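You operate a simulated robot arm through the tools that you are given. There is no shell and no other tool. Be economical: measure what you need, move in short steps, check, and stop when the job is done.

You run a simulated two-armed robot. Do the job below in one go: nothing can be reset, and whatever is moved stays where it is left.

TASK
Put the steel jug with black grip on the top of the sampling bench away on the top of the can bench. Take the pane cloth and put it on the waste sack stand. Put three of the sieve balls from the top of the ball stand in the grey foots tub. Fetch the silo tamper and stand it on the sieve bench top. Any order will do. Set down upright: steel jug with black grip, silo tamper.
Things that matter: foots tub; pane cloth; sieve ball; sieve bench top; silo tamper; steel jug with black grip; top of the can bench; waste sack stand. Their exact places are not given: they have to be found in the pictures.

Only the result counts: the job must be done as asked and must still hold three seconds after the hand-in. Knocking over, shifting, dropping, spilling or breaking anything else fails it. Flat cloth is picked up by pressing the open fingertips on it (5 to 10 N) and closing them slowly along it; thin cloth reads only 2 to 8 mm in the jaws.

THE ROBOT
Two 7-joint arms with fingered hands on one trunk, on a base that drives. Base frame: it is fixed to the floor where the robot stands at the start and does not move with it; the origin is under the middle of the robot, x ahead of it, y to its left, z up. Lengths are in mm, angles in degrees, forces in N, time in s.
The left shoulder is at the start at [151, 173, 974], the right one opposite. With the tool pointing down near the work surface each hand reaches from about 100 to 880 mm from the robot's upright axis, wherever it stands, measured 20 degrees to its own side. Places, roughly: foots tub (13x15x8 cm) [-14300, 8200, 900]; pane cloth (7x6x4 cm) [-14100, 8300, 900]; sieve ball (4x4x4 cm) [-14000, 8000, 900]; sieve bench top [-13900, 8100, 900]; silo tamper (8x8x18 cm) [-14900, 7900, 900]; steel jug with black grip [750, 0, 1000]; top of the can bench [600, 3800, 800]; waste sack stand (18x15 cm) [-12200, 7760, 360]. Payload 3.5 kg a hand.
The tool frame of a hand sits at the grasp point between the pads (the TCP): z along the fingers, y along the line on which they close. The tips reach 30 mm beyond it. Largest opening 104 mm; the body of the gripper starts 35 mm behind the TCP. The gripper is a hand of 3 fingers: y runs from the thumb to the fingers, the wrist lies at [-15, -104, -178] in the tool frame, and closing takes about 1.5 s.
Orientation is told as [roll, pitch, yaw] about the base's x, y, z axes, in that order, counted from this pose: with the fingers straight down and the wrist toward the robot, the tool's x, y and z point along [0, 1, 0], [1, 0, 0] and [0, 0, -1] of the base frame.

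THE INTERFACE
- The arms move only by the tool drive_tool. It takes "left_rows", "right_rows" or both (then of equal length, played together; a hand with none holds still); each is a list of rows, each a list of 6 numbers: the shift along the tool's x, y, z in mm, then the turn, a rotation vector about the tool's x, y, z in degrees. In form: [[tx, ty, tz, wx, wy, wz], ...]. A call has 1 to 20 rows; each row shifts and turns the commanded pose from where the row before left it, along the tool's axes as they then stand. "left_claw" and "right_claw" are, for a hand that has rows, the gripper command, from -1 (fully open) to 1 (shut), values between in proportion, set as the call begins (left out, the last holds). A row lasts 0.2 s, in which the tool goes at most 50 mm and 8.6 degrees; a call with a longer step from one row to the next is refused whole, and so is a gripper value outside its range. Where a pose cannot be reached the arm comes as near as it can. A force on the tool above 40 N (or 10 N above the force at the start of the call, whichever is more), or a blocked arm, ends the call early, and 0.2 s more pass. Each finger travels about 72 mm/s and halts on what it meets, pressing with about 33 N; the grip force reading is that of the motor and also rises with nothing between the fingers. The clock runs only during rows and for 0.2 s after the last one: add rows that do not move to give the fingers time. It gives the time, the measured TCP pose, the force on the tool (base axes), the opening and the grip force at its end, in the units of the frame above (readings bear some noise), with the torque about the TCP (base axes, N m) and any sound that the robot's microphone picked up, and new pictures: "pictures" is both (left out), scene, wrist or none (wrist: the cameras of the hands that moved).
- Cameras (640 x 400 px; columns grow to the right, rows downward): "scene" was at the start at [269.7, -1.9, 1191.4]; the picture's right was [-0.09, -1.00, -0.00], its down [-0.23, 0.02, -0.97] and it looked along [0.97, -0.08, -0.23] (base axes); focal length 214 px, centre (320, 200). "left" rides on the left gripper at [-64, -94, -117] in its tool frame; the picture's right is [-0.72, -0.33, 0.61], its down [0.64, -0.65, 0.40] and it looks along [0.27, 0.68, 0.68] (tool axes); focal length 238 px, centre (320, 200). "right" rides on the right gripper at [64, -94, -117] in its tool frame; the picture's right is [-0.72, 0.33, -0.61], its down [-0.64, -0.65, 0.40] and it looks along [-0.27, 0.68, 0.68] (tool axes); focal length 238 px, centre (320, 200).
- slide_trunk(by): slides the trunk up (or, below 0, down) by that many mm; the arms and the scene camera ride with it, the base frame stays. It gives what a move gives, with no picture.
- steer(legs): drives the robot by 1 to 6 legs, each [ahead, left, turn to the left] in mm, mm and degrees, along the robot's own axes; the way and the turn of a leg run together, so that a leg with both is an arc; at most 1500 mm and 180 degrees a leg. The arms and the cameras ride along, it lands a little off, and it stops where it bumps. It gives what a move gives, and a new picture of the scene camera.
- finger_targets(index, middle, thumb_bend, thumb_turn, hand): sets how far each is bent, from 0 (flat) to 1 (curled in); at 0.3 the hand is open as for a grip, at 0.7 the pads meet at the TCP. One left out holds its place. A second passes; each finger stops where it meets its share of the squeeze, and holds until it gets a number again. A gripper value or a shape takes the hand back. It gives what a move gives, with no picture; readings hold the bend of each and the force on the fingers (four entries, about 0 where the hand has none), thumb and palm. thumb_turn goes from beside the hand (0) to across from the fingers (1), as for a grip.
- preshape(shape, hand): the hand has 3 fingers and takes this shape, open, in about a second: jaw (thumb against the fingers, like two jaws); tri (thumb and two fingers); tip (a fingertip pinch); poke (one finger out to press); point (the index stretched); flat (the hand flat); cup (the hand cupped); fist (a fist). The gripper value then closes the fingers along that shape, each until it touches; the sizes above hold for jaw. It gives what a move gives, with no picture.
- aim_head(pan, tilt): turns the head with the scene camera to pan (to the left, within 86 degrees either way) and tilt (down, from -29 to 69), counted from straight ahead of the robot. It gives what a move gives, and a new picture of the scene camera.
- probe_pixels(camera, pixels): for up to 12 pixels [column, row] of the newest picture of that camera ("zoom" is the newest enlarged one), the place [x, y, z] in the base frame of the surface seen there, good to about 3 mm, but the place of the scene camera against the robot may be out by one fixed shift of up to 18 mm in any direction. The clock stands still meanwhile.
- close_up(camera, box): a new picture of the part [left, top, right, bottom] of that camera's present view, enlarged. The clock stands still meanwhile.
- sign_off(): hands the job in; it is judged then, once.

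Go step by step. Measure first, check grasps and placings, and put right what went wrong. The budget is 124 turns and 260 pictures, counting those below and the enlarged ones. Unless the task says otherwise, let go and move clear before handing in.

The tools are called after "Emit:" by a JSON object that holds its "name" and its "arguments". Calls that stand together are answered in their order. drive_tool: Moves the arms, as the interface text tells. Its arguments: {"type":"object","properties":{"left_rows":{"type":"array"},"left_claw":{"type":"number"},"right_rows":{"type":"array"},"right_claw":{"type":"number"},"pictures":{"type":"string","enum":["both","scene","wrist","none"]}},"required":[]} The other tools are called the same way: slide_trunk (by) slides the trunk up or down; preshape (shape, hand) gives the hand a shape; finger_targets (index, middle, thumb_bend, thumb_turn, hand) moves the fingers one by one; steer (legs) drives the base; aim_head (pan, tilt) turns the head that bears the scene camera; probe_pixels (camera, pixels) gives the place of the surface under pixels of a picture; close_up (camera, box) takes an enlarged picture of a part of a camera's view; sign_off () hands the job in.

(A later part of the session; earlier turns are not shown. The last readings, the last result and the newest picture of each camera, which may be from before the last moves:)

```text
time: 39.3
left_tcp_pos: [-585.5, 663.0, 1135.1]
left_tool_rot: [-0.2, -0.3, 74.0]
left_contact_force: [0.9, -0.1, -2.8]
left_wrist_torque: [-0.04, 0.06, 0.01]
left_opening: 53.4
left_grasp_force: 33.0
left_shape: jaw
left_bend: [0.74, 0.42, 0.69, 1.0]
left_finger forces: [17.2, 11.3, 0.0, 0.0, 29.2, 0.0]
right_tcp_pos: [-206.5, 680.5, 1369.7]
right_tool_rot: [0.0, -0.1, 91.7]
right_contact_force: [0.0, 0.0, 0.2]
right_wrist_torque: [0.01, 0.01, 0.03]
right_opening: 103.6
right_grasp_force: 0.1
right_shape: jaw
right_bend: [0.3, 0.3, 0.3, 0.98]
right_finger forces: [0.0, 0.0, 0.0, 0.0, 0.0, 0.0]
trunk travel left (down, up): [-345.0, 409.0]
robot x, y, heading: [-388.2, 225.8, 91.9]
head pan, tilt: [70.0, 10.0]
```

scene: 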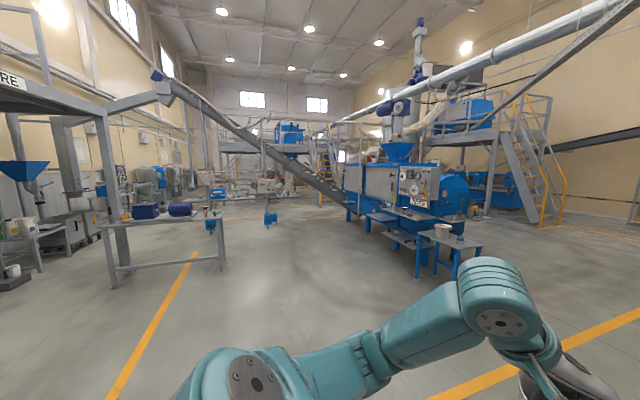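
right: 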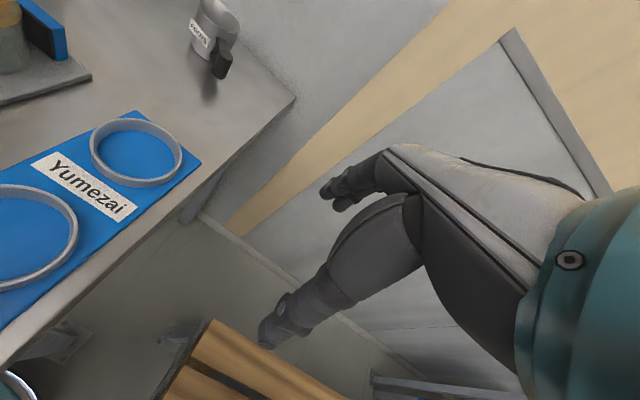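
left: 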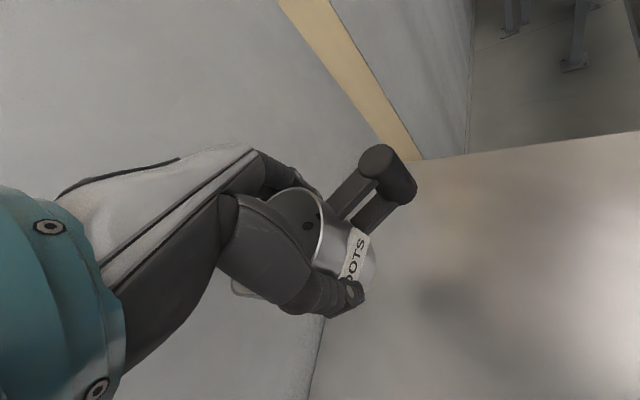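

The aisle along the bench row is clear. I'll drive ahead about 2.7 m and then look right at the can bench.

Emit:
{"name": "steer", "arguments": {"legs": [[0, 0, -1.7], [1400, 0, 0], [1400, 0, 0]]}}

Emit:
{"name": "aim_head", "arguments": {"pan": -35, "tilt": 25}}

```text
time: 53.4
left_tcp_pos: [-552.1, 3489.1, 1133.6]
left_tool_rot: [-0.2, -0.2, 72.2]
left_contact_force: [-0.2, 0.9, -2.4]
left_wrist_torque: [0.0, 0.03, 0.0]
left_opening: 53.5
left_grasp_force: 33.4
left_shape: jaw
left_bend: [0.74, 0.42, 0.69, 1.0]
left_finger forces: [17.2, 11.2, 0.1, 0.0, 29.3, 0.0]
right_tcp_pos: [-173.0, 3496.1, 1369.1]
right_tool_rot: [0.0, 0.0, 90.1]
right_contact_force: [-0.3, 0.0, -0.3]
right_wrist_torque: [-0.03, 0.0, -0.01]
right_opening: 103.6
right_grasp_force: 0.1
right_shape: jaw
right_bend: [0.3, 0.3, 0.3, 0.98]
right_finger forces: [0.0, 0.1, 0.1, 0.0, 0.0, 0.0]
trunk travel left (down, up): [-345.0, 409.0]
robot x, y, heading: [-365.0, 3041.6, 90.2]
head pan, tilt: [70.0, 10.0]
```

scene: 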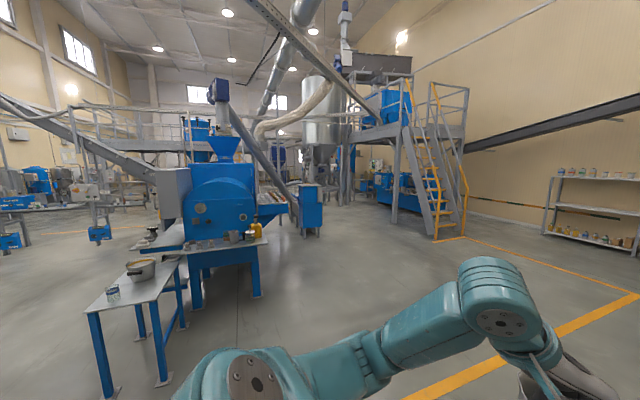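

```text
time: 55.2
left_tcp_pos: [-551.7, 3488.6, 1134.1]
left_tool_rot: [0.0, -0.2, 72.2]
left_contact_force: [0.0, -0.5, -1.7]
left_wrist_torque: [0.0, 0.04, -0.02]
left_opening: 53.3
left_grasp_force: 32.8
left_shape: jaw
left_bend: [0.74, 0.42, 0.69, 1.0]
left_finger forces: [17.1, 11.3, 0.0, 0.0, 29.2, 0.0]
right_tcp_pos: [-172.1, 3496.3, 1369.7]
right_tool_rot: [0.0, 0.0, 90.1]
right_contact_force: [0.4, 0.1, 0.3]
right_wrist_torque: [-0.02, 0.02, -0.01]
right_opening: 103.5
right_grasp_force: 0.0
right_shape: jaw
right_bend: [0.3, 0.3, 0.3, 0.98]
right_finger forces: [0.0, 0.1, 0.0, 0.0, 0.0, 0.1]
trunk travel left (down, up): [-345.0, 409.0]
robot x, y, heading: [-370.4, 3044.6, 90.1]
head pan, tilt: [-35.0, 25.0]
```

scene: 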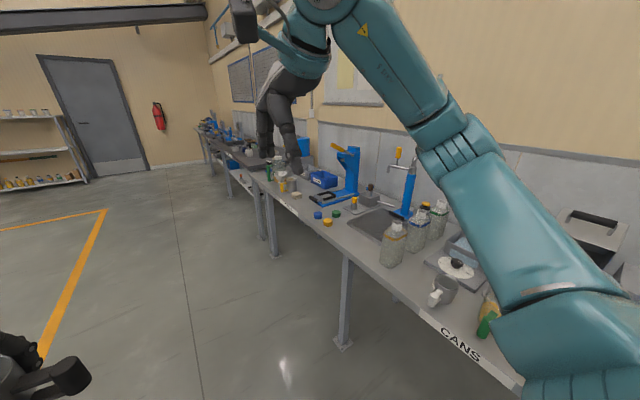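

The bench labelled CANS is ahead on the right. I'll move up beside it and turn to face it.

Emit:
{"name": "steer", "arguments": {"legs": [[650, 0, 0], [0, 0, -90]]}}

Emit:
{"name": "aim_head", "arguments": {"pan": 0, "tilt": 35}}

```text
time: 62.5
left_tcp_pos: [67.7, 3893.9, 1133.7]
left_tool_rot: [-0.1, -0.2, -15.8]
left_contact_force: [0.9, -0.2, -0.5]
left_wrist_torque: [0.02, -0.01, -0.05]
left_opening: 52.9
left_grasp_force: 33.2
left_shape: jaw
left_bend: [0.74, 0.42, 0.69, 1.0]
left_finger forces: [17.3, 11.3, 0.1, 0.0, 29.0, 0.0]
right_tcp_pos: [86.8, 3514.5, 1369.8]
right_tool_rot: [0.1, 0.0, 1.9]
right_contact_force: [-0.5, 0.2, -0.2]
right_wrist_torque: [-0.01, -0.02, 0.03]
right_opening: 103.7
right_grasp_force: 0.1
right_shape: jaw
right_bend: [0.3, 0.3, 0.3, 0.98]
right_finger forces: [0.0, 0.0, 0.0, 0.0, 0.0, 0.0]
trunk travel left (down, up): [-345.0, 409.0]
robot x, y, heading: [-369.2, 3696.5, 1.7]
head pan, tilt: [-35.0, 25.0]
```

scene: 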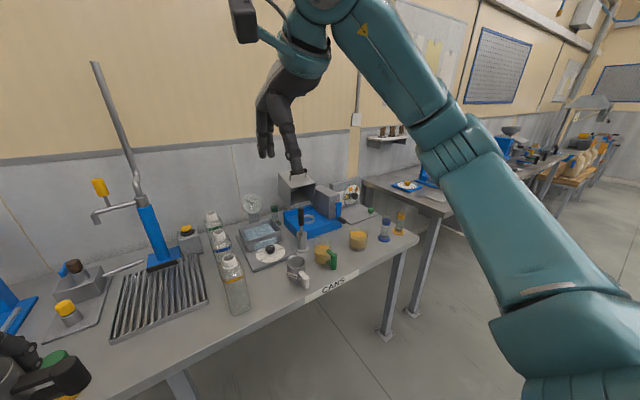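

```text
time: 63.5
left_tcp_pos: [68.4, 3893.5, 1133.1]
left_tool_rot: [-0.1, -0.2, -15.8]
left_contact_force: [0.3, 0.5, -1.8]
left_wrist_torque: [0.02, 0.01, -0.02]
left_opening: 53.0
left_grasp_force: 33.3
left_shape: jaw
left_bend: [0.74, 0.42, 0.69, 1.0]
left_finger forces: [17.3, 11.4, 0.1, 0.0, 28.9, 0.0]
right_tcp_pos: [88.1, 3515.4, 1369.6]
right_tool_rot: [0.0, 0.1, 2.0]
right_contact_force: [-0.4, -0.9, 0.3]
right_wrist_torque: [0.05, 0.02, 0.0]
right_opening: 103.8
right_grasp_force: 0.0
right_shape: jaw
right_bend: [0.3, 0.3, 0.3, 0.98]
right_finger forces: [0.0, 0.0, 0.0, 0.1, 0.0, 0.0]
trunk travel left (down, up): [-345.0, 409.0]
robot x, y, heading: [-367.5, 3694.9, 1.8]
head pan, tilt: [0.0, 35.0]
```

scene: 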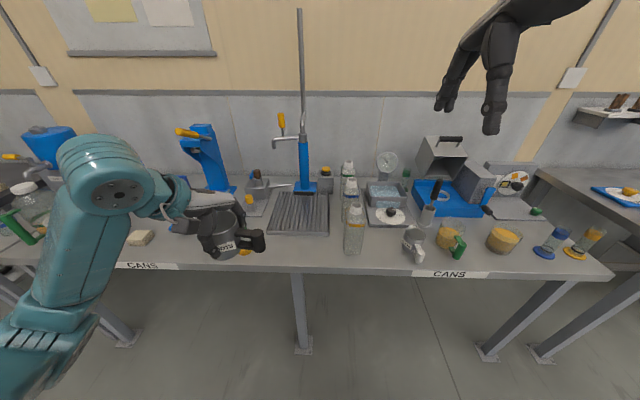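

The can bench is dead ahead. The free strip in front of the drain grate (columns 270–335, rows 238–265) looks usable, so I'll measure it.

Emit:
{"name": "probe_pixels", "arguments": {"camera": "scene", "pixels": [[300, 237], [300, 250], [300, 268], [275, 250], [330, 250], [340, 262], [380, 245], [385, 265], [355, 250], [405, 255], [180, 215], [245, 265]]}}

Emit:
{"name": "close_up", "arguments": {"camera": "scene", "box": [120, 160, 440, 280]}}

```text
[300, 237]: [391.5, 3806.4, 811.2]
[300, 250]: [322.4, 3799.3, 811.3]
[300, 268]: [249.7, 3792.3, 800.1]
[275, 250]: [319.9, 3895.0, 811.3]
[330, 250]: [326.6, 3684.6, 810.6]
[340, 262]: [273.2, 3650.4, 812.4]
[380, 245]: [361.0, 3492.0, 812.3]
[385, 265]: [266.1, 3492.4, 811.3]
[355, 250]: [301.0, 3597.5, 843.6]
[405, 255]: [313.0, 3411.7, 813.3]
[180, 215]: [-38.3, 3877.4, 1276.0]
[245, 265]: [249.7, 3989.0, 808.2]
```

```text
2.00 times, centred on (280, 220) of scene
```

zoom: 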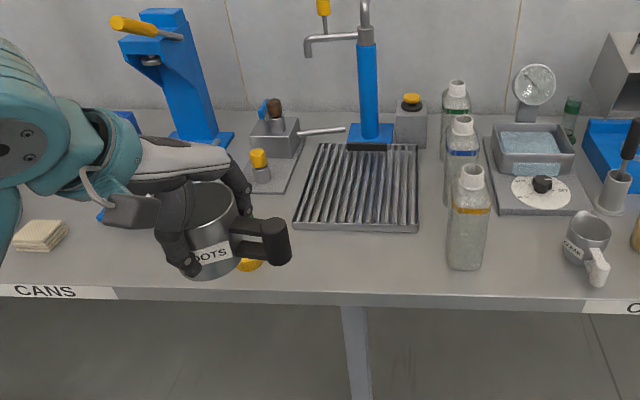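

The bench top is at about z 801. I'll set the jug at roughly (328, 3790), so I lower the trunk and bring the hand over that spot.

Emit:
{"name": "slide_trunk", "arguments": {"by": -190}}

Emit:
{"name": "drive_tool", "arguments": {"left_rows": [[-5.5, 46.7, 0, 0, 0, 0], [-5.5, 46.7, 0, 0, 0, 0], [-5.5, 46.7, 0, 0, 0, 0], [-5.5, 46.7, 0, 0, 0, 0], [-5.5, 46.7, 0, 0, 0, 0], [-5.5, 46.7, 0, 0, 0, 0], [0, 0, 0, 0, 0, 0]]}}

```text
time: 65.6
left_tcp_pos: [67.6, 3893.4, 944.6]
left_tool_rot: [-0.1, -0.4, -15.8]
left_contact_force: [-1.0, 0.9, -2.0]
left_wrist_torque: [0.02, 0.02, 0.02]
left_opening: 53.3
left_grasp_force: 33.0
left_shape: jaw
left_bend: [0.74, 0.42, 0.69, 1.0]
left_finger forces: [17.4, 11.3, 0.1, 0.0, 28.9, 0.1]
right_tcp_pos: [87.2, 3514.8, 1179.8]
right_tool_rot: [-0.1, 0.0, 2.0]
right_contact_force: [0.1, -0.5, 0.3]
right_wrist_torque: [0.0, 0.0, 0.01]
right_opening: 103.6
right_grasp_force: 0.0
right_shape: jaw
right_bend: [0.3, 0.3, 0.3, 0.98]
right_finger forces: [0.0, 0.1, 0.1, 0.0, 0.1, 0.0]
trunk travel left (down, up): [-155.0, 599.0]
robot x, y, heading: [-370.3, 3692.5, 2.0]
head pan, tilt: [0.0, 35.0]
```

```text
time: 67.2
left_tcp_pos: [325.1, 3784.8, 945.9]
left_tool_rot: [-0.2, -0.4, -15.9]
left_contact_force: [0.5, -0.6, -1.5]
left_wrist_torque: [0.04, -0.05, 0.0]
left_opening: 52.6
left_grasp_force: 32.8
left_shape: jaw
left_bend: [0.74, 0.42, 0.69, 1.0]
left_finger forces: [17.3, 11.4, 0.1, 0.1, 29.1, 0.1]
right_tcp_pos: [87.4, 3515.6, 1179.2]
right_tool_rot: [0.0, -0.1, 2.0]
right_contact_force: [-0.7, 0.1, -0.7]
right_wrist_torque: [0.0, 0.0, -0.01]
right_opening: 103.9
right_grasp_force: 0.1
right_shape: jaw
right_bend: [0.3, 0.3, 0.3, 0.98]
right_finger forces: [0.0, 0.0, 0.0, 0.0, 0.0, 0.0]
trunk travel left (down, up): [-155.0, 599.0]
robot x, y, heading: [-369.0, 3694.2, 2.1]
head pan, tilt: [0.0, 35.0]
```

scene: 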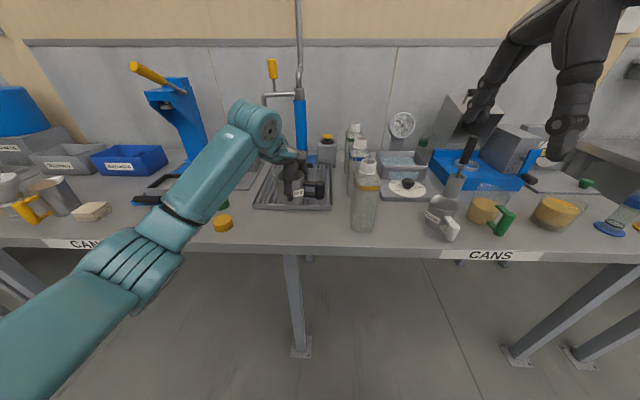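
left: 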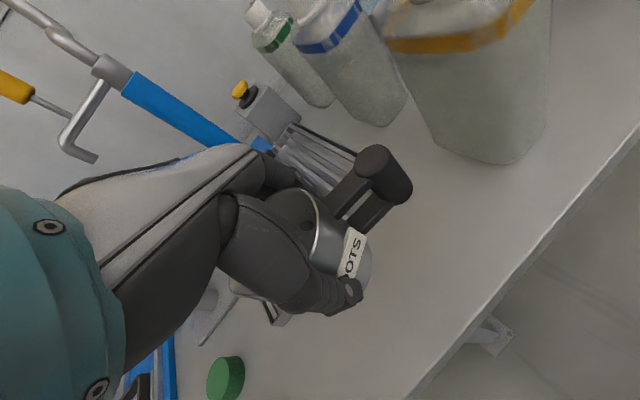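

Checking the bench height and edges with the wrist camera before lowering.

Emit:
{"name": "probe_pixels", "arguments": {"camera": "left", "pixels": [[450, 230], [420, 290], [500, 280], [430, 180], [470, 150], [350, 160], [228, 365], [330, 175], [375, 160], [380, 330]]}}

```text
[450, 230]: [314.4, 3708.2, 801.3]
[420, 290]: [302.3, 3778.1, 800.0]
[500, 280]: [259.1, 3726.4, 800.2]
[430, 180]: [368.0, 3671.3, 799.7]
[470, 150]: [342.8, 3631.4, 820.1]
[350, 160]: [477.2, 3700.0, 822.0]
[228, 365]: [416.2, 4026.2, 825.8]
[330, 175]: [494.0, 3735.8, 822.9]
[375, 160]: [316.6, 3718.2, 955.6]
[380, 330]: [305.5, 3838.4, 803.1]
```

The bench is at 800.5, so the jug will touch at TCP z≈850. Lowering gently.

Emit:
{"name": "drive_tool", "arguments": {"left_rows": [[0, 0, 30, 0, 0, 0], [0, 0, 30, 0, 0, 0], [0, 0, 25, 0, 0, 0], [0, 0, 5, 0, 0, 0], [0, 0, 3, 0, 0, 0], [0, 0, 2, 0, 0, 0], [0, 0, 0, 0, 0, 0]], "pictures": "wrist"}}

```text
time: 68.8
left_tcp_pos: [329.5, 3783.8, 851.5]
left_tool_rot: [-0.1, -0.4, -15.8]
left_contact_force: [0.3, 0.5, 1.5]
left_wrist_torque: [0.02, -0.05, 0.0]
left_opening: 52.7
left_grasp_force: 32.5
left_shape: jaw
left_bend: [0.74, 0.42, 0.69, 1.0]
left_finger forces: [17.1, 11.5, 0.0, 0.0, 28.9, 0.0]
right_tcp_pos: [86.7, 3515.2, 1179.8]
right_tool_rot: [0.0, 0.0, 2.1]
right_contact_force: [-0.8, 0.4, -0.2]
right_wrist_torque: [0.04, 0.0, 0.01]
right_opening: 103.9
right_grasp_force: 0.0
right_shape: jaw
right_bend: [0.3, 0.3, 0.3, 0.98]
right_finger forces: [0.0, 0.0, 0.0, 0.1, 0.0, 0.1]
trunk travel left (down, up): [-155.0, 599.0]
robot x, y, heading: [-363.6, 3693.0, 1.8]
head pan, tilt: [0.0, 35.0]
```

left: 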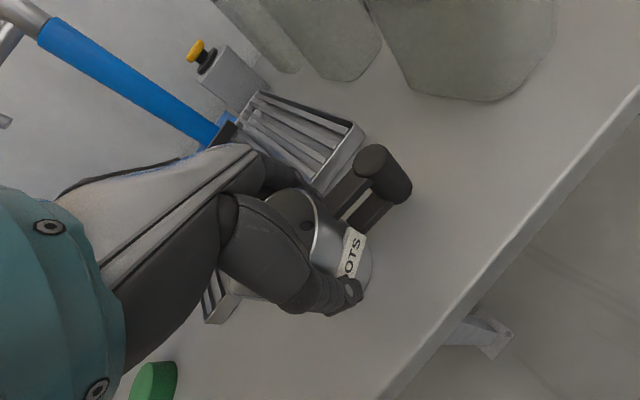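

It has just touched (force went from -2 to +1.5). Before opening I'll check that the fingers have room in front of the grate.

Emit:
{"name": "probe_pixels", "arguments": {"camera": "left", "pixels": [[330, 185], [362, 140], [345, 165], [225, 318], [310, 192]]}}

Emit:
{"name": "close_up", "arguments": {"camera": "left", "box": [180, 80, 440, 340]}}

```text
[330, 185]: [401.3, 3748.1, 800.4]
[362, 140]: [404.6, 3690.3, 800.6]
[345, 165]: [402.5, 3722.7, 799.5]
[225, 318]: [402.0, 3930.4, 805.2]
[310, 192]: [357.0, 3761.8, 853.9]
```

```text
1.54 times, centred on (310, 210) of left
```

zoom: 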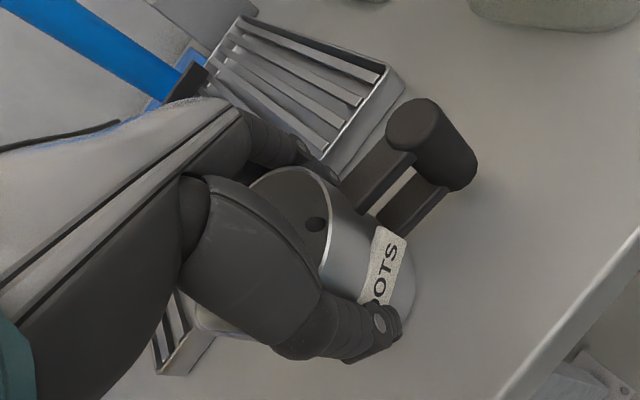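

The grate front is at x=402, so I'll open only to about 83 mm to stay clear, then lift straight up.

Emit:
{"name": "drive_tool", "arguments": {"left_rows": [[0, 0, 0.5, 0, 0, 0], [0, 0, 0, 0, 0, 0], [0, 0, 0, 0, 0, 0], [0, 0, 0, 0, 0, 0], [0, 0, 0, 0, 0, 0], [0, 0, 0, 0, 0, 0]], "left_claw": -0.6, "pictures": "wrist"}}

```text
time: 70.2
left_tcp_pos: [329.3, 3786.9, 850.4]
left_tool_rot: [-0.1, -0.2, -15.7]
left_contact_force: [0.5, -0.5, -0.1]
left_wrist_torque: [0.04, 0.02, -0.01]
left_opening: 83.0
left_grasp_force: 0.1
left_shape: jaw
left_bend: [0.27, 0.34, 0.5, 0.99]
left_finger forces: [0.1, 0.1, 0.0, 0.0, 0.0, 0.0]
right_tcp_pos: [89.1, 3515.0, 1179.5]
right_tool_rot: [0.0, 0.1, 2.0]
right_contact_force: [-0.2, 0.4, 0.1]
right_wrist_torque: [0.0, 0.01, -0.02]
right_opening: 103.8
right_grasp_force: 0.0
right_shape: jaw
right_bend: [0.3, 0.3, 0.3, 0.98]
right_finger forces: [0.0, 0.0, 0.0, 0.0, 0.0, 0.0]
trunk travel left (down, up): [-155.0, 599.0]
robot x, y, heading: [-365.4, 3695.4, 1.7]
head pan, tilt: [0.0, 35.0]
```

left: 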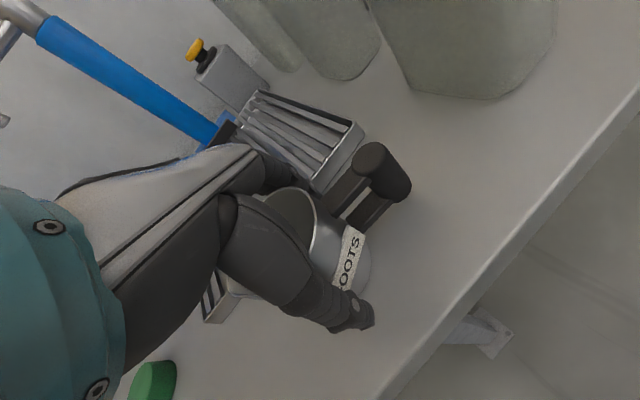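

The fingers are free with no force on them. Lifting straight up now.

Emit:
{"name": "drive_tool", "arguments": {"left_rows": [[0, 0, -15, 0, 0, 0], [0, 0, -25, 0, 0, 0], [0, 0, -35, 0, 0, 0], [0, 0, -45, 0, 0, 0], [0, 0, -45, 0, 0, 0], [0, 0, 0, 0, 0, 0]], "pictures": "both"}}

```text
time: 71.6
left_tcp_pos: [328.5, 3787.4, 1016.9]
left_tool_rot: [-0.3, -0.2, -15.8]
left_contact_force: [-0.9, -0.4, 0.0]
left_wrist_torque: [-0.02, 0.03, 0.0]
left_opening: 82.9
left_grasp_force: 0.0
left_shape: jaw
left_bend: [0.27, 0.34, 0.5, 0.99]
left_finger forces: [0.1, 0.1, 0.0, 0.0, 0.0, 0.1]
right_tcp_pos: [89.9, 3515.2, 1178.5]
right_tool_rot: [-0.1, 0.0, 2.0]
right_contact_force: [-0.2, -1.2, 0.0]
right_wrist_torque: [0.0, 0.0, 0.0]
right_opening: 104.0
right_grasp_force: 0.0
right_shape: jaw
right_bend: [0.3, 0.3, 0.3, 0.98]
right_finger forces: [0.1, 0.0, 0.0, 0.0, 0.0, 0.0]
trunk travel left (down, up): [-155.0, 599.0]
robot x, y, heading: [-370.4, 3695.7, 2.0]
head pan, tilt: [0.0, 35.0]
```

scene: 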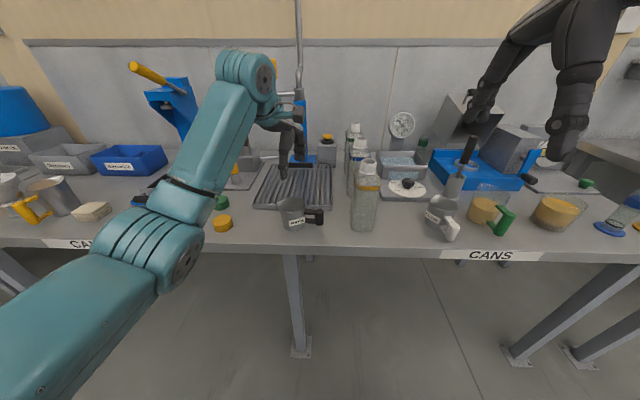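
left: 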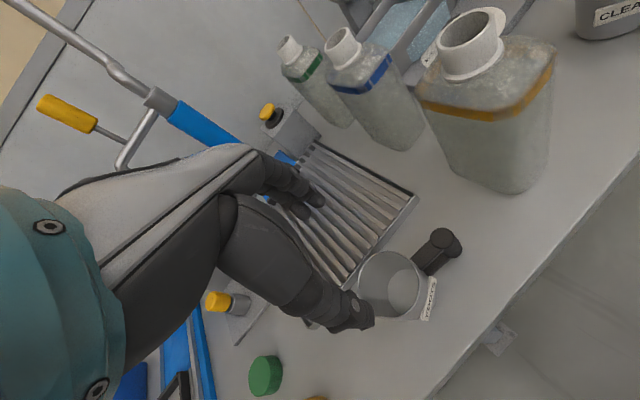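

The jug stands upright on the can bench. I'll draw the hand back, then look around to plan the drive to the far area at about (-14000, 8100).

Emit:
{"name": "drive_tool", "arguments": {"left_rows": [[5.8, -48, 0, 0, 0, 0], [5.8, -48, 0, 0, 0, 0], [5.8, -48, 0, 0, 0, 0], [5.8, -48, 0, 0, 0, 0], [5.8, -48, 0, 0, 0, 0], [5.8, -48, 0, 0, 0, 0], [0, 0, -20, 0, 0, -8], [0, 0, -20, 0, 0, -8], [0, 0, 0, 0, 0, 0]], "left_claw": -1, "pictures": "none"}}

Emit:
{"name": "steer", "arguments": {"legs": [[-200, 0, 0], [0, 0, 130]]}}

Emit:
{"name": "aim_head", "arguments": {"pan": 0, "tilt": 5}}

```text
time: 73.6
left_tcp_pos: [60.4, 3900.1, 1052.8]
left_tool_rot: [-0.1, -0.3, 0.4]
left_contact_force: [-0.2, -0.2, -0.4]
left_wrist_torque: [-0.02, -0.01, 0.01]
left_opening: 103.8
left_grasp_force: 0.1
left_shape: jaw
left_bend: [0.3, 0.3, 0.3, 0.98]
left_finger forces: [0.0, 0.1, 0.1, 0.1, 0.1, 0.0]
right_tcp_pos: [88.7, 3515.9, 1180.3]
right_tool_rot: [0.0, 0.0, 2.0]
right_contact_force: [0.0, 0.0, -0.3]
right_wrist_torque: [0.04, 0.01, -0.02]
right_opening: 103.7
right_grasp_force: 0.1
right_shape: jaw
right_bend: [0.3, 0.3, 0.3, 0.98]
right_finger forces: [0.1, 0.1, 0.0, 0.1, 0.1, 0.0]
trunk travel left (down, up): [-155.0, 599.0]
robot x, y, heading: [-368.3, 3697.5, 1.9]
head pan, tilt: [0.0, 35.0]
```

```text
time: 80.6
left_tcp_pos: [-995.1, 3895.1, 1053.3]
left_tool_rot: [-0.1, -0.2, 129.1]
left_contact_force: [-0.2, 0.0, -0.2]
left_wrist_torque: [-0.02, -0.02, 0.02]
left_opening: 103.7
left_grasp_force: 0.0
left_shape: jaw
left_bend: [0.3, 0.3, 0.3, 0.98]
left_finger forces: [0.1, 0.0, 0.0, 0.0, 0.1, 0.1]
right_tcp_pos: [-712.7, 4158.4, 1179.5]
right_tool_rot: [0.0, -0.1, 130.8]
right_contact_force: [-0.1, -0.4, -0.9]
right_wrist_torque: [-0.02, 0.01, 0.03]
right_opening: 103.9
right_grasp_force: 0.0
right_shape: jaw
right_bend: [0.3, 0.3, 0.3, 0.98]
right_finger forces: [0.0, 0.0, 0.0, 0.0, 0.0, 0.0]
trunk travel left (down, up): [-155.0, 599.0]
robot x, y, heading: [-568.1, 3689.2, 130.9]
head pan, tilt: [0.0, 35.0]
```

scene: 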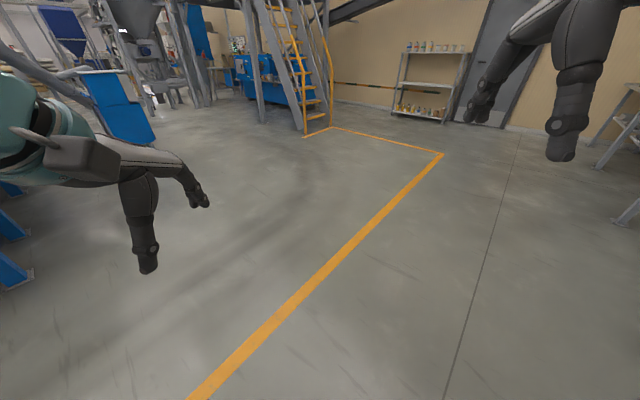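

```text
time: 81.5
left_tcp_pos: [-995.7, 3895.6, 1051.5]
left_tool_rot: [-0.2, -0.2, 129.1]
left_contact_force: [-0.2, -1.2, -0.6]
left_wrist_torque: [0.04, -0.01, -0.01]
left_opening: 103.7
left_grasp_force: 0.1
left_shape: jaw
left_bend: [0.3, 0.3, 0.3, 0.98]
left_finger forces: [0.0, 0.0, 0.0, 0.1, 0.0, 0.0]
right_tcp_pos: [-712.4, 4159.3, 1180.1]
right_tool_rot: [0.0, 0.0, 131.0]
right_contact_force: [-0.6, 0.2, 0.6]
right_wrist_torque: [0.0, 0.01, -0.02]
right_opening: 103.9
right_grasp_force: 0.1
right_shape: jaw
right_bend: [0.3, 0.3, 0.3, 0.98]
right_finger forces: [0.0, 0.0, 0.1, 0.1, 0.0, 0.0]
trunk travel left (down, up): [-155.0, 599.0]
robot x, y, heading: [-566.7, 3690.1, 130.9]
head pan, tilt: [0.0, 5.0]
```

scene: 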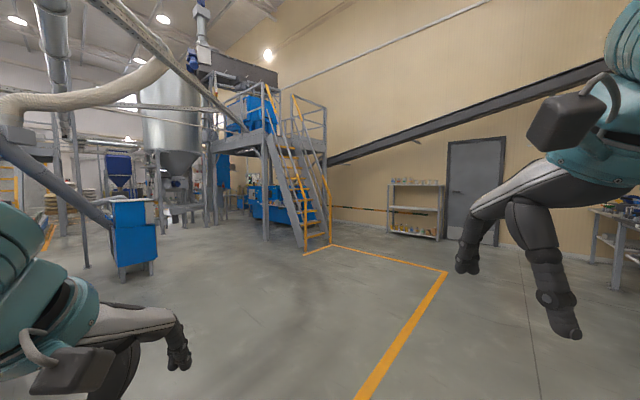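

I'll map the obstacles ahead by probing the floor, stairs, blue cabinet, and shelf.

Emit:
{"name": "probe_pixels", "arguments": {"camera": "scene", "pixels": [[330, 243], [305, 250], [443, 270], [385, 212], [415, 236], [135, 265], [150, 272], [215, 224], [265, 240], [185, 222], [165, 222], [285, 215]]}}

Emit:
{"name": "close_up", "arguments": {"camera": "scene", "box": [0, 100, 330, 290]}}

```text
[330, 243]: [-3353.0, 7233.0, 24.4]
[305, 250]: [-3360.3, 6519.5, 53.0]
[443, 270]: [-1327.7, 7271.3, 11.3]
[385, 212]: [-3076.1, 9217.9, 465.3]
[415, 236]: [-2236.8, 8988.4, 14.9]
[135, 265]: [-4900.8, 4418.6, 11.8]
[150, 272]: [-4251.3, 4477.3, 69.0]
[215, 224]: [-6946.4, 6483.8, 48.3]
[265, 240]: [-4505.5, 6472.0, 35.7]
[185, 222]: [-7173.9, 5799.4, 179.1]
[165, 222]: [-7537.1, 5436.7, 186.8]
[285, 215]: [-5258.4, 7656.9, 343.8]
```

```text
1.94 times, centred on (165, 195) of scene
```

zoom: 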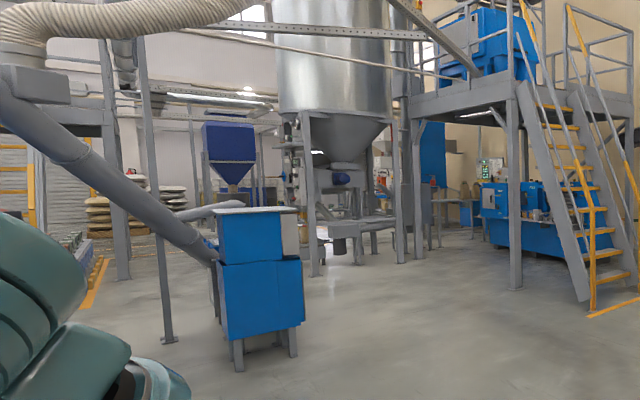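

There is a corridor along y≈5500 between the blue cabinet (y≈4500) and the platform legs (y≈6470). I'll drive that way in stages.

Emit:
{"name": "steer", "arguments": {"legs": [[0, 0, 4.5], [1290, 0, 0], [1290, 0, 0], [0, 0, 45], [900, 0, 0]]}}

```text
time: 100.9
left_tcp_pos: [-3717.1, 5308.9, 1052.8]
left_tool_rot: [-0.2, -0.2, 178.0]
left_contact_force: [-0.1, -0.4, 0.9]
left_wrist_torque: [0.0, -0.01, 0.0]
left_opening: 103.7
left_grasp_force: 0.1
left_shape: jaw
left_bend: [0.3, 0.3, 0.3, 0.98]
left_finger forces: [0.1, 0.1, 0.0, 0.1, 0.0, 0.0]
right_tcp_pos: [-3729.9, 5693.7, 1179.7]
right_tool_rot: [0.0, 0.0, 179.7]
right_contact_force: [-1.1, 1.0, -0.4]
right_wrist_torque: [0.0, -0.01, 0.02]
right_opening: 103.9
right_grasp_force: 0.0
right_shape: jaw
right_bend: [0.3, 0.3, 0.3, 0.98]
right_finger forces: [0.1, 0.1, 0.0, 0.0, 0.1, 0.0]
trunk travel left (down, up): [-155.0, 599.0]
robot x, y, heading: [-3283.0, 5492.4, 179.7]
head pan, tilt: [0.0, 5.0]
```

scene: 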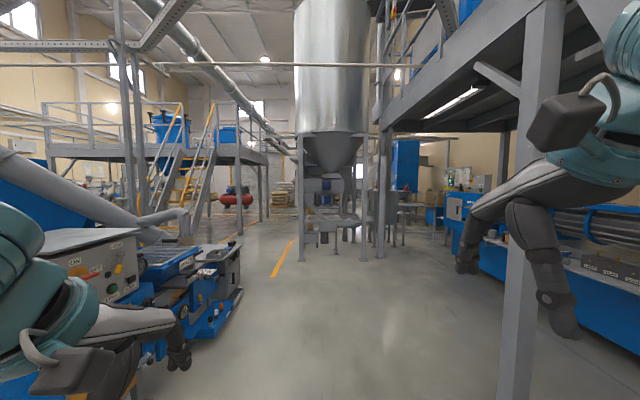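

The silo stands in the middle at column 335. I'll measure the passages on both sides of it.

Emit:
{"name": "probe_pixels", "arguments": {"camera": "scene", "pixels": [[303, 260], [332, 257], [364, 260], [380, 258], [400, 245], [237, 300], [240, 240], [432, 240], [420, 255], [395, 180], [275, 235], [460, 240]]}}

Emit:
{"name": "close_up", "arguments": {"camera": "scene", "box": [200, 130, 500, 300]}}

```text
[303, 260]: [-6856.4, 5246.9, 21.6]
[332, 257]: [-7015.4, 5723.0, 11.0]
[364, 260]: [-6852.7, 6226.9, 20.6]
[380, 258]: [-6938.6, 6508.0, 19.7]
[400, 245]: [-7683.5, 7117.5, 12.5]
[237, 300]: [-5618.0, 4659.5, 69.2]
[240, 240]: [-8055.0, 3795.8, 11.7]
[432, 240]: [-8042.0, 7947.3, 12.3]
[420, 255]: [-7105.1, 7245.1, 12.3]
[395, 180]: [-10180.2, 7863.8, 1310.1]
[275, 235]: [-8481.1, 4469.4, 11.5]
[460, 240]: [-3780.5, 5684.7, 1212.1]
```

```text
2.13 times, centred on (350, 215) of scene
```

zoom: 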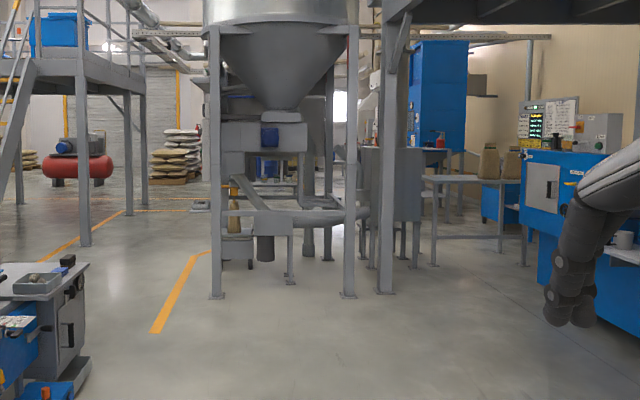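

I'll take the passage left of the silo, first to about (-5900, 5150).

Emit:
{"name": "steer", "arguments": {"legs": [[0, 0, 7.7], [1320, 0, 0], [1320, 0, 0], [0, 0, 20]]}}

```text
time: 115.5
left_tcp_pos: [-6232.6, 4820.4, 1052.0]
left_tool_rot: [-0.1, -0.2, -155.5]
left_contact_force: [-0.2, 0.8, 0.9]
left_wrist_torque: [-0.01, 0.0, 0.0]
left_opening: 103.7
left_grasp_force: 0.0
left_shape: jaw
left_bend: [0.3, 0.3, 0.3, 0.98]
left_finger forces: [0.0, 0.0, 0.1, 0.1, 0.0, 0.0]
right_tcp_pos: [-6414.9, 5157.6, 1179.6]
right_tool_rot: [0.0, 0.0, -153.5]
right_contact_force: [-0.3, -0.4, 0.5]
right_wrist_torque: [0.0, -0.01, 0.0]
right_opening: 103.7
right_grasp_force: 0.0
right_shape: jaw
right_bend: [0.3, 0.3, 0.3, 0.98]
right_finger forces: [0.0, 0.0, 0.1, 0.1, 0.0, 0.1]
trunk travel left (down, up): [-155.0, 599.0]
robot x, y, heading: [-5923.3, 5181.5, -153.4]
head pan, tilt: [0.0, 5.0]
```

scene: 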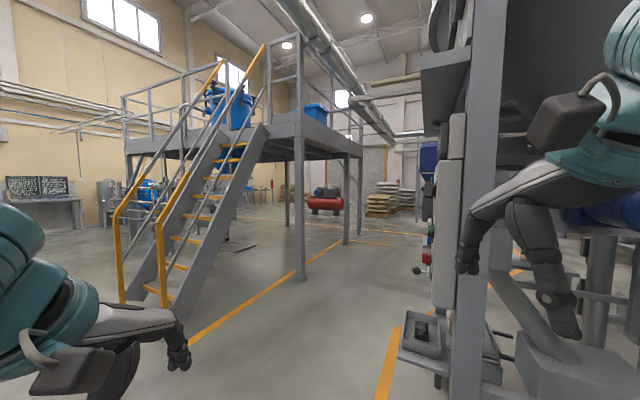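

There is a control box on the silo at column 440. I'll measure the gap between it and the stairs.

Emit:
{"name": "probe_pixels", "arguments": {"camera": "scene", "pixels": [[420, 270], [403, 340], [440, 300], [445, 375], [300, 275], [165, 300], [345, 240], [418, 215], [385, 213], [330, 212], [360, 300], [395, 255]]}}

```text
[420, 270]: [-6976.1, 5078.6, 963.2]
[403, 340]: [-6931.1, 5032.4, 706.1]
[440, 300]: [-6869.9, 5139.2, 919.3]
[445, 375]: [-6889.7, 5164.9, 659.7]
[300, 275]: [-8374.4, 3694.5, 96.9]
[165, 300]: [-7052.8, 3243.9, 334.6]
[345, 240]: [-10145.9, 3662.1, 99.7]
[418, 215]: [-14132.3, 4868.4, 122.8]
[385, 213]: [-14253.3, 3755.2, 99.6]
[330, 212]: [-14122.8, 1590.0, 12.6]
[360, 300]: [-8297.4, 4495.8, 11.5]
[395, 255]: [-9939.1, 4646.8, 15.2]
```

The corridor spans y≈3700 to 5030. I'll go to (-7000, 4270) and then along -x.

Emit:
{"name": "steer", "arguments": {"legs": [[0, 0, 14], [1420, 0, 0], [0, 0, -40], [1400, 0, 0]]}}

Emit:
{"name": "aim_head", "arguments": {"pan": -30, "tilt": 5}}

```text
time: 132.0
left_tcp_pos: [-8869.9, 4029.4, 1051.9]
left_tool_rot: [-0.2, -0.2, 178.9]
left_contact_force: [0.3, -1.1, -0.3]
left_wrist_torque: [0.03, -0.01, -0.03]
left_opening: 103.5
left_grasp_force: 0.2
left_shape: jaw
left_bend: [0.3, 0.3, 0.3, 0.98]
left_finger forces: [0.1, 0.0, 0.1, 0.1, 0.1, 0.0]
right_tcp_pos: [-8887.0, 4414.0, 1179.8]
right_tool_rot: [0.0, -0.1, -179.3]
right_contact_force: [0.0, -0.2, -0.5]
right_wrist_torque: [0.0, -0.01, -0.03]
right_opening: 103.8
right_grasp_force: 0.1
right_shape: jaw
right_bend: [0.3, 0.3, 0.3, 0.98]
right_finger forces: [0.0, 0.0, 0.1, 0.1, 0.1, 0.2]
trunk travel left (down, up): [-155.0, 599.0]
robot x, y, heading: [-8437.1, 4224.2, -179.1]
head pan, tilt: [0.0, 5.0]
```

scene: 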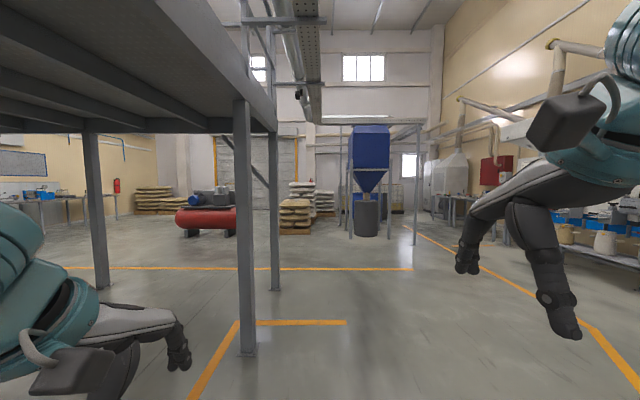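

```text
time: 133.0
left_tcp_pos: [-8868.3, 4029.8, 1053.6]
left_tool_rot: [-0.2, -0.2, 178.9]
left_contact_force: [0.3, -0.2, 0.2]
left_wrist_torque: [0.01, -0.03, 0.01]
left_opening: 103.7
left_grasp_force: 0.0
left_shape: jaw
left_bend: [0.3, 0.3, 0.3, 0.98]
left_finger forces: [0.1, 0.1, 0.0, 0.0, 0.0, 0.0]
right_tcp_pos: [-8887.3, 4415.5, 1179.0]
right_tool_rot: [0.0, 0.0, -179.3]
right_contact_force: [0.7, -1.0, -0.5]
right_wrist_torque: [0.02, 0.01, 0.0]
right_opening: 103.6
right_grasp_force: 0.0
right_shape: jaw
right_bend: [0.3, 0.3, 0.3, 0.98]
right_finger forces: [0.0, 0.1, 0.1, 0.0, 0.1, 0.1]
trunk travel left (down, up): [-155.0, 599.0]
robot x, y, heading: [-8433.6, 4227.2, -179.3]
head pan, tilt: [-30.0, 5.0]
```

scene: 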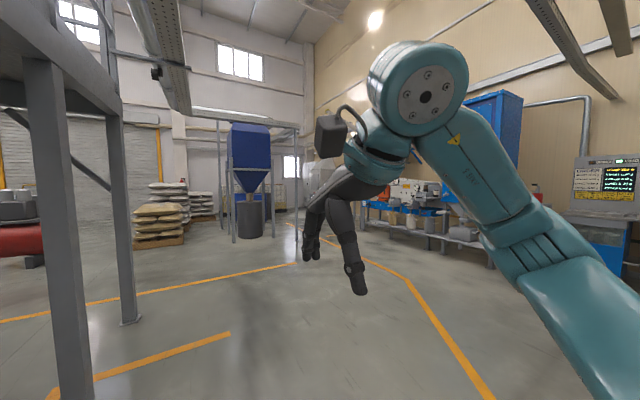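

It is open ahead to the right. I'll measure the hopper at (250,225), the aisle, and the benches before choosing the next leg.

Emit:
{"name": "probe_pixels", "arguments": {"camera": "scene", "pixels": [[248, 236], [233, 240], [295, 232], [300, 238], [370, 225], [410, 230], [488, 265], [410, 280], [293, 222], [309, 190], [380, 212], [210, 212]]}}

Emit:
{"name": "close_up", "arguments": {"camera": "scene", "box": [210, 130, 470, 280]}}

```text
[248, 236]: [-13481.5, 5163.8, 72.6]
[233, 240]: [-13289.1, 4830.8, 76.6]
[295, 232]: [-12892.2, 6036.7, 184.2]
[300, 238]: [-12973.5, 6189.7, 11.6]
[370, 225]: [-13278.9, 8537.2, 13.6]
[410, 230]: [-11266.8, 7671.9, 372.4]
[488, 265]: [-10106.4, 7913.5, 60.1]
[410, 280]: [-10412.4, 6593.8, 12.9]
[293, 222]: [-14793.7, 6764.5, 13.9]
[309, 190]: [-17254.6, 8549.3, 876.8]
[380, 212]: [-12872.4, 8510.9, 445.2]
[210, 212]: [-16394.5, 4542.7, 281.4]
```

```text
2.46 times, centred on (340, 205) of scene
```

zoom: 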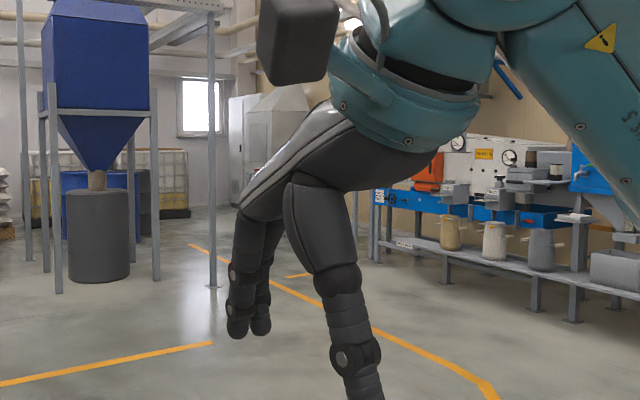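

The aisle between the hopper post (y≈6040) and the wall benches (y≈7670) is clear. I'll drive to about (-11500, 6600).

Emit:
{"name": "steer", "arguments": {"legs": [[0, 0, -38.5], [1300, 0, 0], [1300, 0, 0], [1280, 0, 0], [0, 0, 38]]}}

Emit:
{"name": "aim_head", "arguments": {"pan": -50, "tilt": 15}}

```text
time: 155.3
left_tcp_pos: [-11891.1, 6501.7, 1053.6]
left_tool_rot: [-0.2, -0.2, 176.1]
left_contact_force: [0.5, -0.4, 0.1]
left_wrist_torque: [0.02, 0.02, 0.0]
left_opening: 103.8
left_grasp_force: 0.1
left_shape: jaw
left_bend: [0.3, 0.3, 0.3, 0.98]
left_finger forces: [0.1, 0.0, 0.0, 0.0, 0.1, 0.0]
right_tcp_pos: [-11889.4, 6889.6, 1180.0]
right_tool_rot: [-0.1, -0.1, 177.9]
right_contact_force: [0.4, -0.3, -0.4]
right_wrist_torque: [-0.01, 0.03, 0.01]
right_opening: 103.6
right_grasp_force: 0.0
right_shape: jaw
right_bend: [0.3, 0.3, 0.3, 0.98]
right_finger forces: [0.0, 0.0, 0.0, 0.0, 0.0, 0.0]
trunk travel left (down, up): [-155.0, 599.0]
robot x, y, heading: [-11450.8, 6675.9, 177.7]
head pan, tilt: [-30.0, 5.0]
```

scene: 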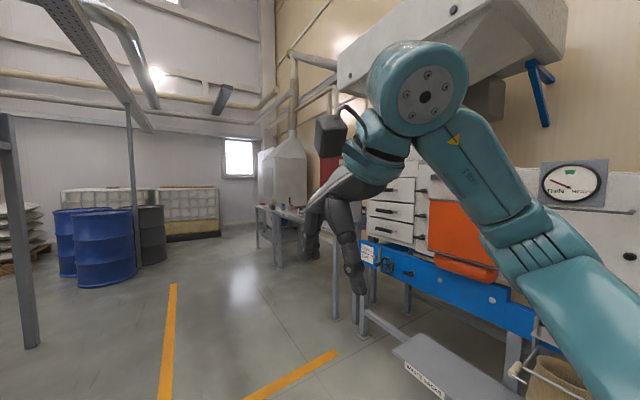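

```text
time: 156.1
left_tcp_pos: [-11889.9, 6505.4, 1051.9]
left_tool_rot: [-0.3, -0.2, 176.0]
left_contact_force: [0.2, 0.4, 1.5]
left_wrist_torque: [0.02, 0.02, -0.01]
left_opening: 103.8
left_grasp_force: 0.1
left_shape: jaw
left_bend: [0.3, 0.3, 0.3, 0.98]
left_finger forces: [0.0, 0.1, 0.0, 0.0, 0.0, 0.0]
right_tcp_pos: [-11891.0, 6888.9, 1179.7]
right_tool_rot: [0.1, 0.0, 177.9]
right_contact_force: [0.0, -0.2, 0.7]
right_wrist_torque: [-0.01, 0.03, 0.0]
right_opening: 103.6
right_grasp_force: 0.1
right_shape: jaw
right_bend: [0.3, 0.3, 0.3, 0.98]
right_finger forces: [0.0, 0.0, 0.1, 0.0, 0.0, 0.0]
trunk travel left (down, up): [-155.0, 599.0]
robot x, y, heading: [-11447.7, 6674.7, 178.1]
head pan, tilt: [-50.0, 15.0]
```

scene: 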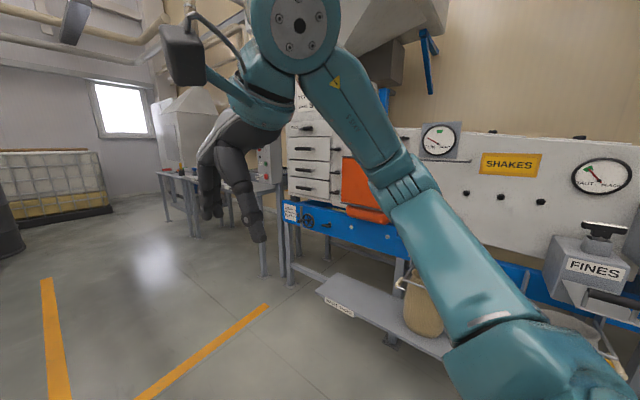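

The low shelf carries a label at (340,307). I'll zoom in to read it.

Emit:
{"name": "close_up", "arguments": {"camera": "scene", "box": [150, 140, 350, 270]}}

Emit:
{"name": "close_up", "arguments": {"camera": "scene", "box": [270, 240, 450, 360]}}

Emit:
{"name": "probe_pixels", "arguments": {"camera": "scene", "pixels": [[320, 290], [345, 275], [400, 300], [370, 295], [395, 325], [340, 308], [430, 320], [190, 180], [275, 180], [160, 175], [262, 270]]}}

```text
3.08 times, centred on (250, 205) of scene
```

zoom: 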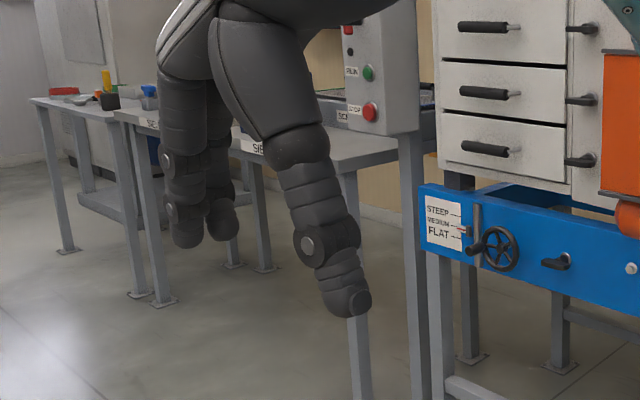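

```text
3.33 times, centred on (360, 300) of scene
```

zoom: 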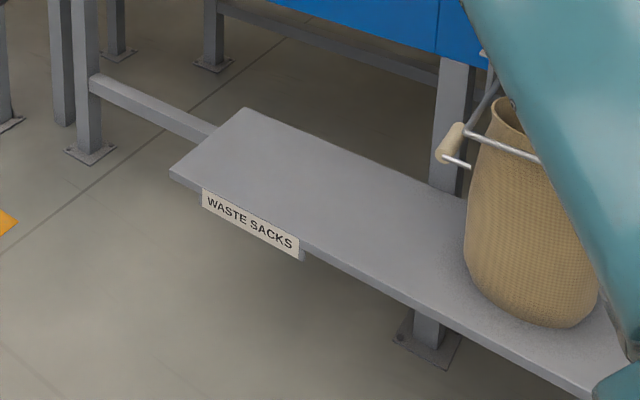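

```text
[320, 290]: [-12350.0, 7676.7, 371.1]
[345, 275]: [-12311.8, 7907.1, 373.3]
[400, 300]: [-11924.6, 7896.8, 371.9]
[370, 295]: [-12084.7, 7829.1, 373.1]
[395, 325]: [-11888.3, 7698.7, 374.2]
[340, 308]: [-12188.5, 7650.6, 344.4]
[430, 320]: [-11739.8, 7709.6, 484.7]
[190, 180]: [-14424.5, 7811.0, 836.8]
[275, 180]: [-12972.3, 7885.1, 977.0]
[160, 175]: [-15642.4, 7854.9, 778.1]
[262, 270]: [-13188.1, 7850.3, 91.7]
```

The plank labelled WASTE SACKS is the cloth's target, with free space around (-12200, 7780). Next I drive on to the sieve benches and face them.

Emit:
{"name": "steer", "arguments": {"legs": [[0, 0, -5.6], [1240, 0, 0], [1240, 0, 0], [0, 0, -82.4]]}}

Emit:
{"name": "aim_head", "arguments": {"pan": 0, "tilt": 25}}

```text
time: 172.3
left_tcp_pos: [-14112.4, 7431.6, 1053.3]
left_tool_rot: [-0.2, -0.1, 88.8]
left_contact_force: [0.1, -0.4, 1.1]
left_wrist_torque: [0.01, 0.0, 0.0]
left_opening: 103.8
left_grasp_force: 0.0
left_shape: jaw
left_bend: [0.3, 0.3, 0.3, 0.98]
left_finger forces: [0.1, 0.0, 0.0, 0.0, 0.0, 0.0]
right_tcp_pos: [-13724.9, 7448.4, 1179.7]
right_tool_rot: [-0.1, 0.0, 90.8]
right_contact_force: [-0.5, 0.8, -0.1]
right_wrist_torque: [0.02, 0.0, -0.01]
right_opening: 103.9
right_grasp_force: 0.0
right_shape: jaw
right_bend: [0.3, 0.3, 0.3, 0.98]
right_finger forces: [0.1, 0.0, 0.1, 0.1, 0.0, 0.0]
trunk travel left (down, up): [-155.0, 599.0]
robot x, y, heading: [-13912.0, 6994.7, 90.7]
head pan, tilt: [-50.0, 15.0]
```

scene: 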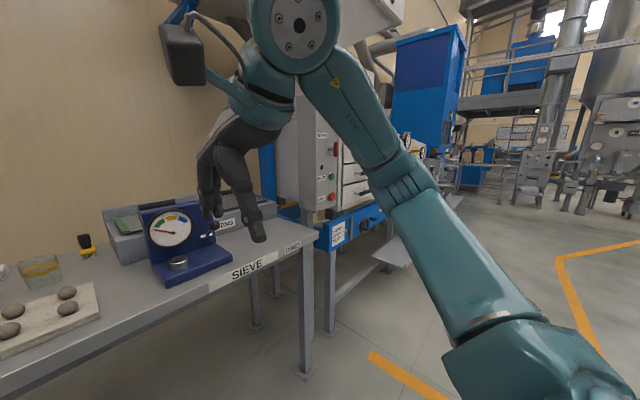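

```text
time: 173.5
left_tcp_pos: [-14110.5, 7431.2, 1052.2]
left_tool_rot: [-0.3, -0.2, 88.9]
left_contact_force: [-0.3, 0.0, -0.1]
left_wrist_torque: [0.02, -0.03, 0.0]
left_opening: 103.8
left_grasp_force: 0.0
left_shape: jaw
left_bend: [0.3, 0.3, 0.3, 0.98]
left_finger forces: [0.0, 0.0, 0.1, 0.0, 0.0, 0.1]
right_tcp_pos: [-13727.1, 7448.7, 1180.7]
right_tool_rot: [-0.1, -0.1, 90.7]
right_contact_force: [0.4, 0.6, 0.6]
right_wrist_torque: [-0.01, 0.0, -0.01]
right_opening: 103.9
right_grasp_force: 0.1
right_shape: jaw
right_bend: [0.3, 0.3, 0.3, 0.98]
right_finger forces: [0.0, 0.0, 0.1, 0.0, 0.0, 0.0]
trunk travel left (down, up): [-155.0, 599.0]
robot x, y, heading: [-13919.7, 6994.8, 90.7]
head pan, tilt: [0.0, 25.0]
```

scene: 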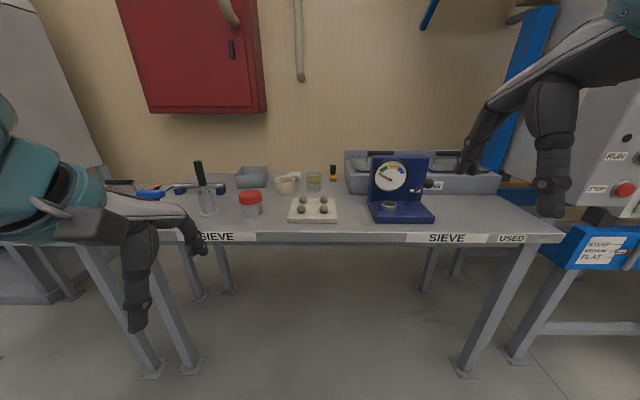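

The ball stand with 4 balls is at (313,208), and a grey tub is at (251,177). I'll zoom in to identify the items and measure them.

Emit:
{"name": "close_up", "arguments": {"camera": "scene", "box": [190, 150, 350, 250]}}

Emit:
{"name": "probe_pixels", "arguments": {"camera": "scene", "pixels": [[303, 201], [322, 201], [301, 210], [323, 210], [312, 216], [251, 177], [240, 180], [287, 183], [292, 177], [230, 225], [280, 205], [360, 215]]}}

Emit:
{"name": "close_up", "arguments": {"camera": "scene", "box": [320, 130, 540, 260]}}

```text
4.00 times, centred on (270, 200) of scene
```

zoom: 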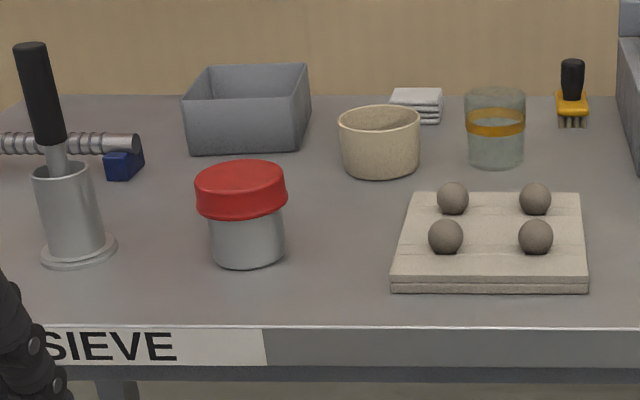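

```text
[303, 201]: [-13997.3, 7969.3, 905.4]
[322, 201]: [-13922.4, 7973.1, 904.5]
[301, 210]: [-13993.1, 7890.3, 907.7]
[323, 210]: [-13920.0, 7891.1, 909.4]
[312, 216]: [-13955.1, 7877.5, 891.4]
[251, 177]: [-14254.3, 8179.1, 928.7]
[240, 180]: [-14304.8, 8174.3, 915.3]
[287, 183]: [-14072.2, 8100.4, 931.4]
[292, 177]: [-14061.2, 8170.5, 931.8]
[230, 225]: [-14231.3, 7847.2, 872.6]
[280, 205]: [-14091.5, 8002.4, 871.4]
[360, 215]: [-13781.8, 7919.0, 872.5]
```

```text
2.91 times, centred on (430, 195) of scene
```

zoom: 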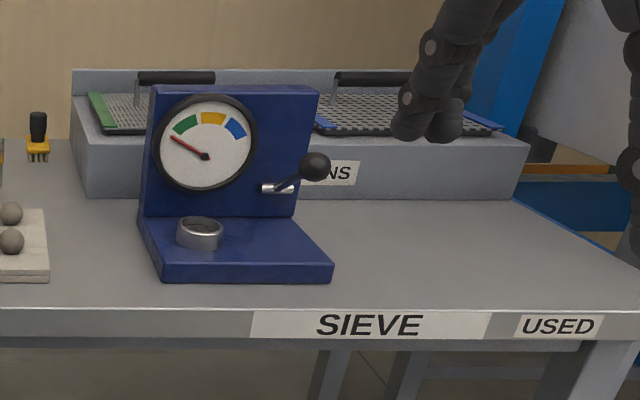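

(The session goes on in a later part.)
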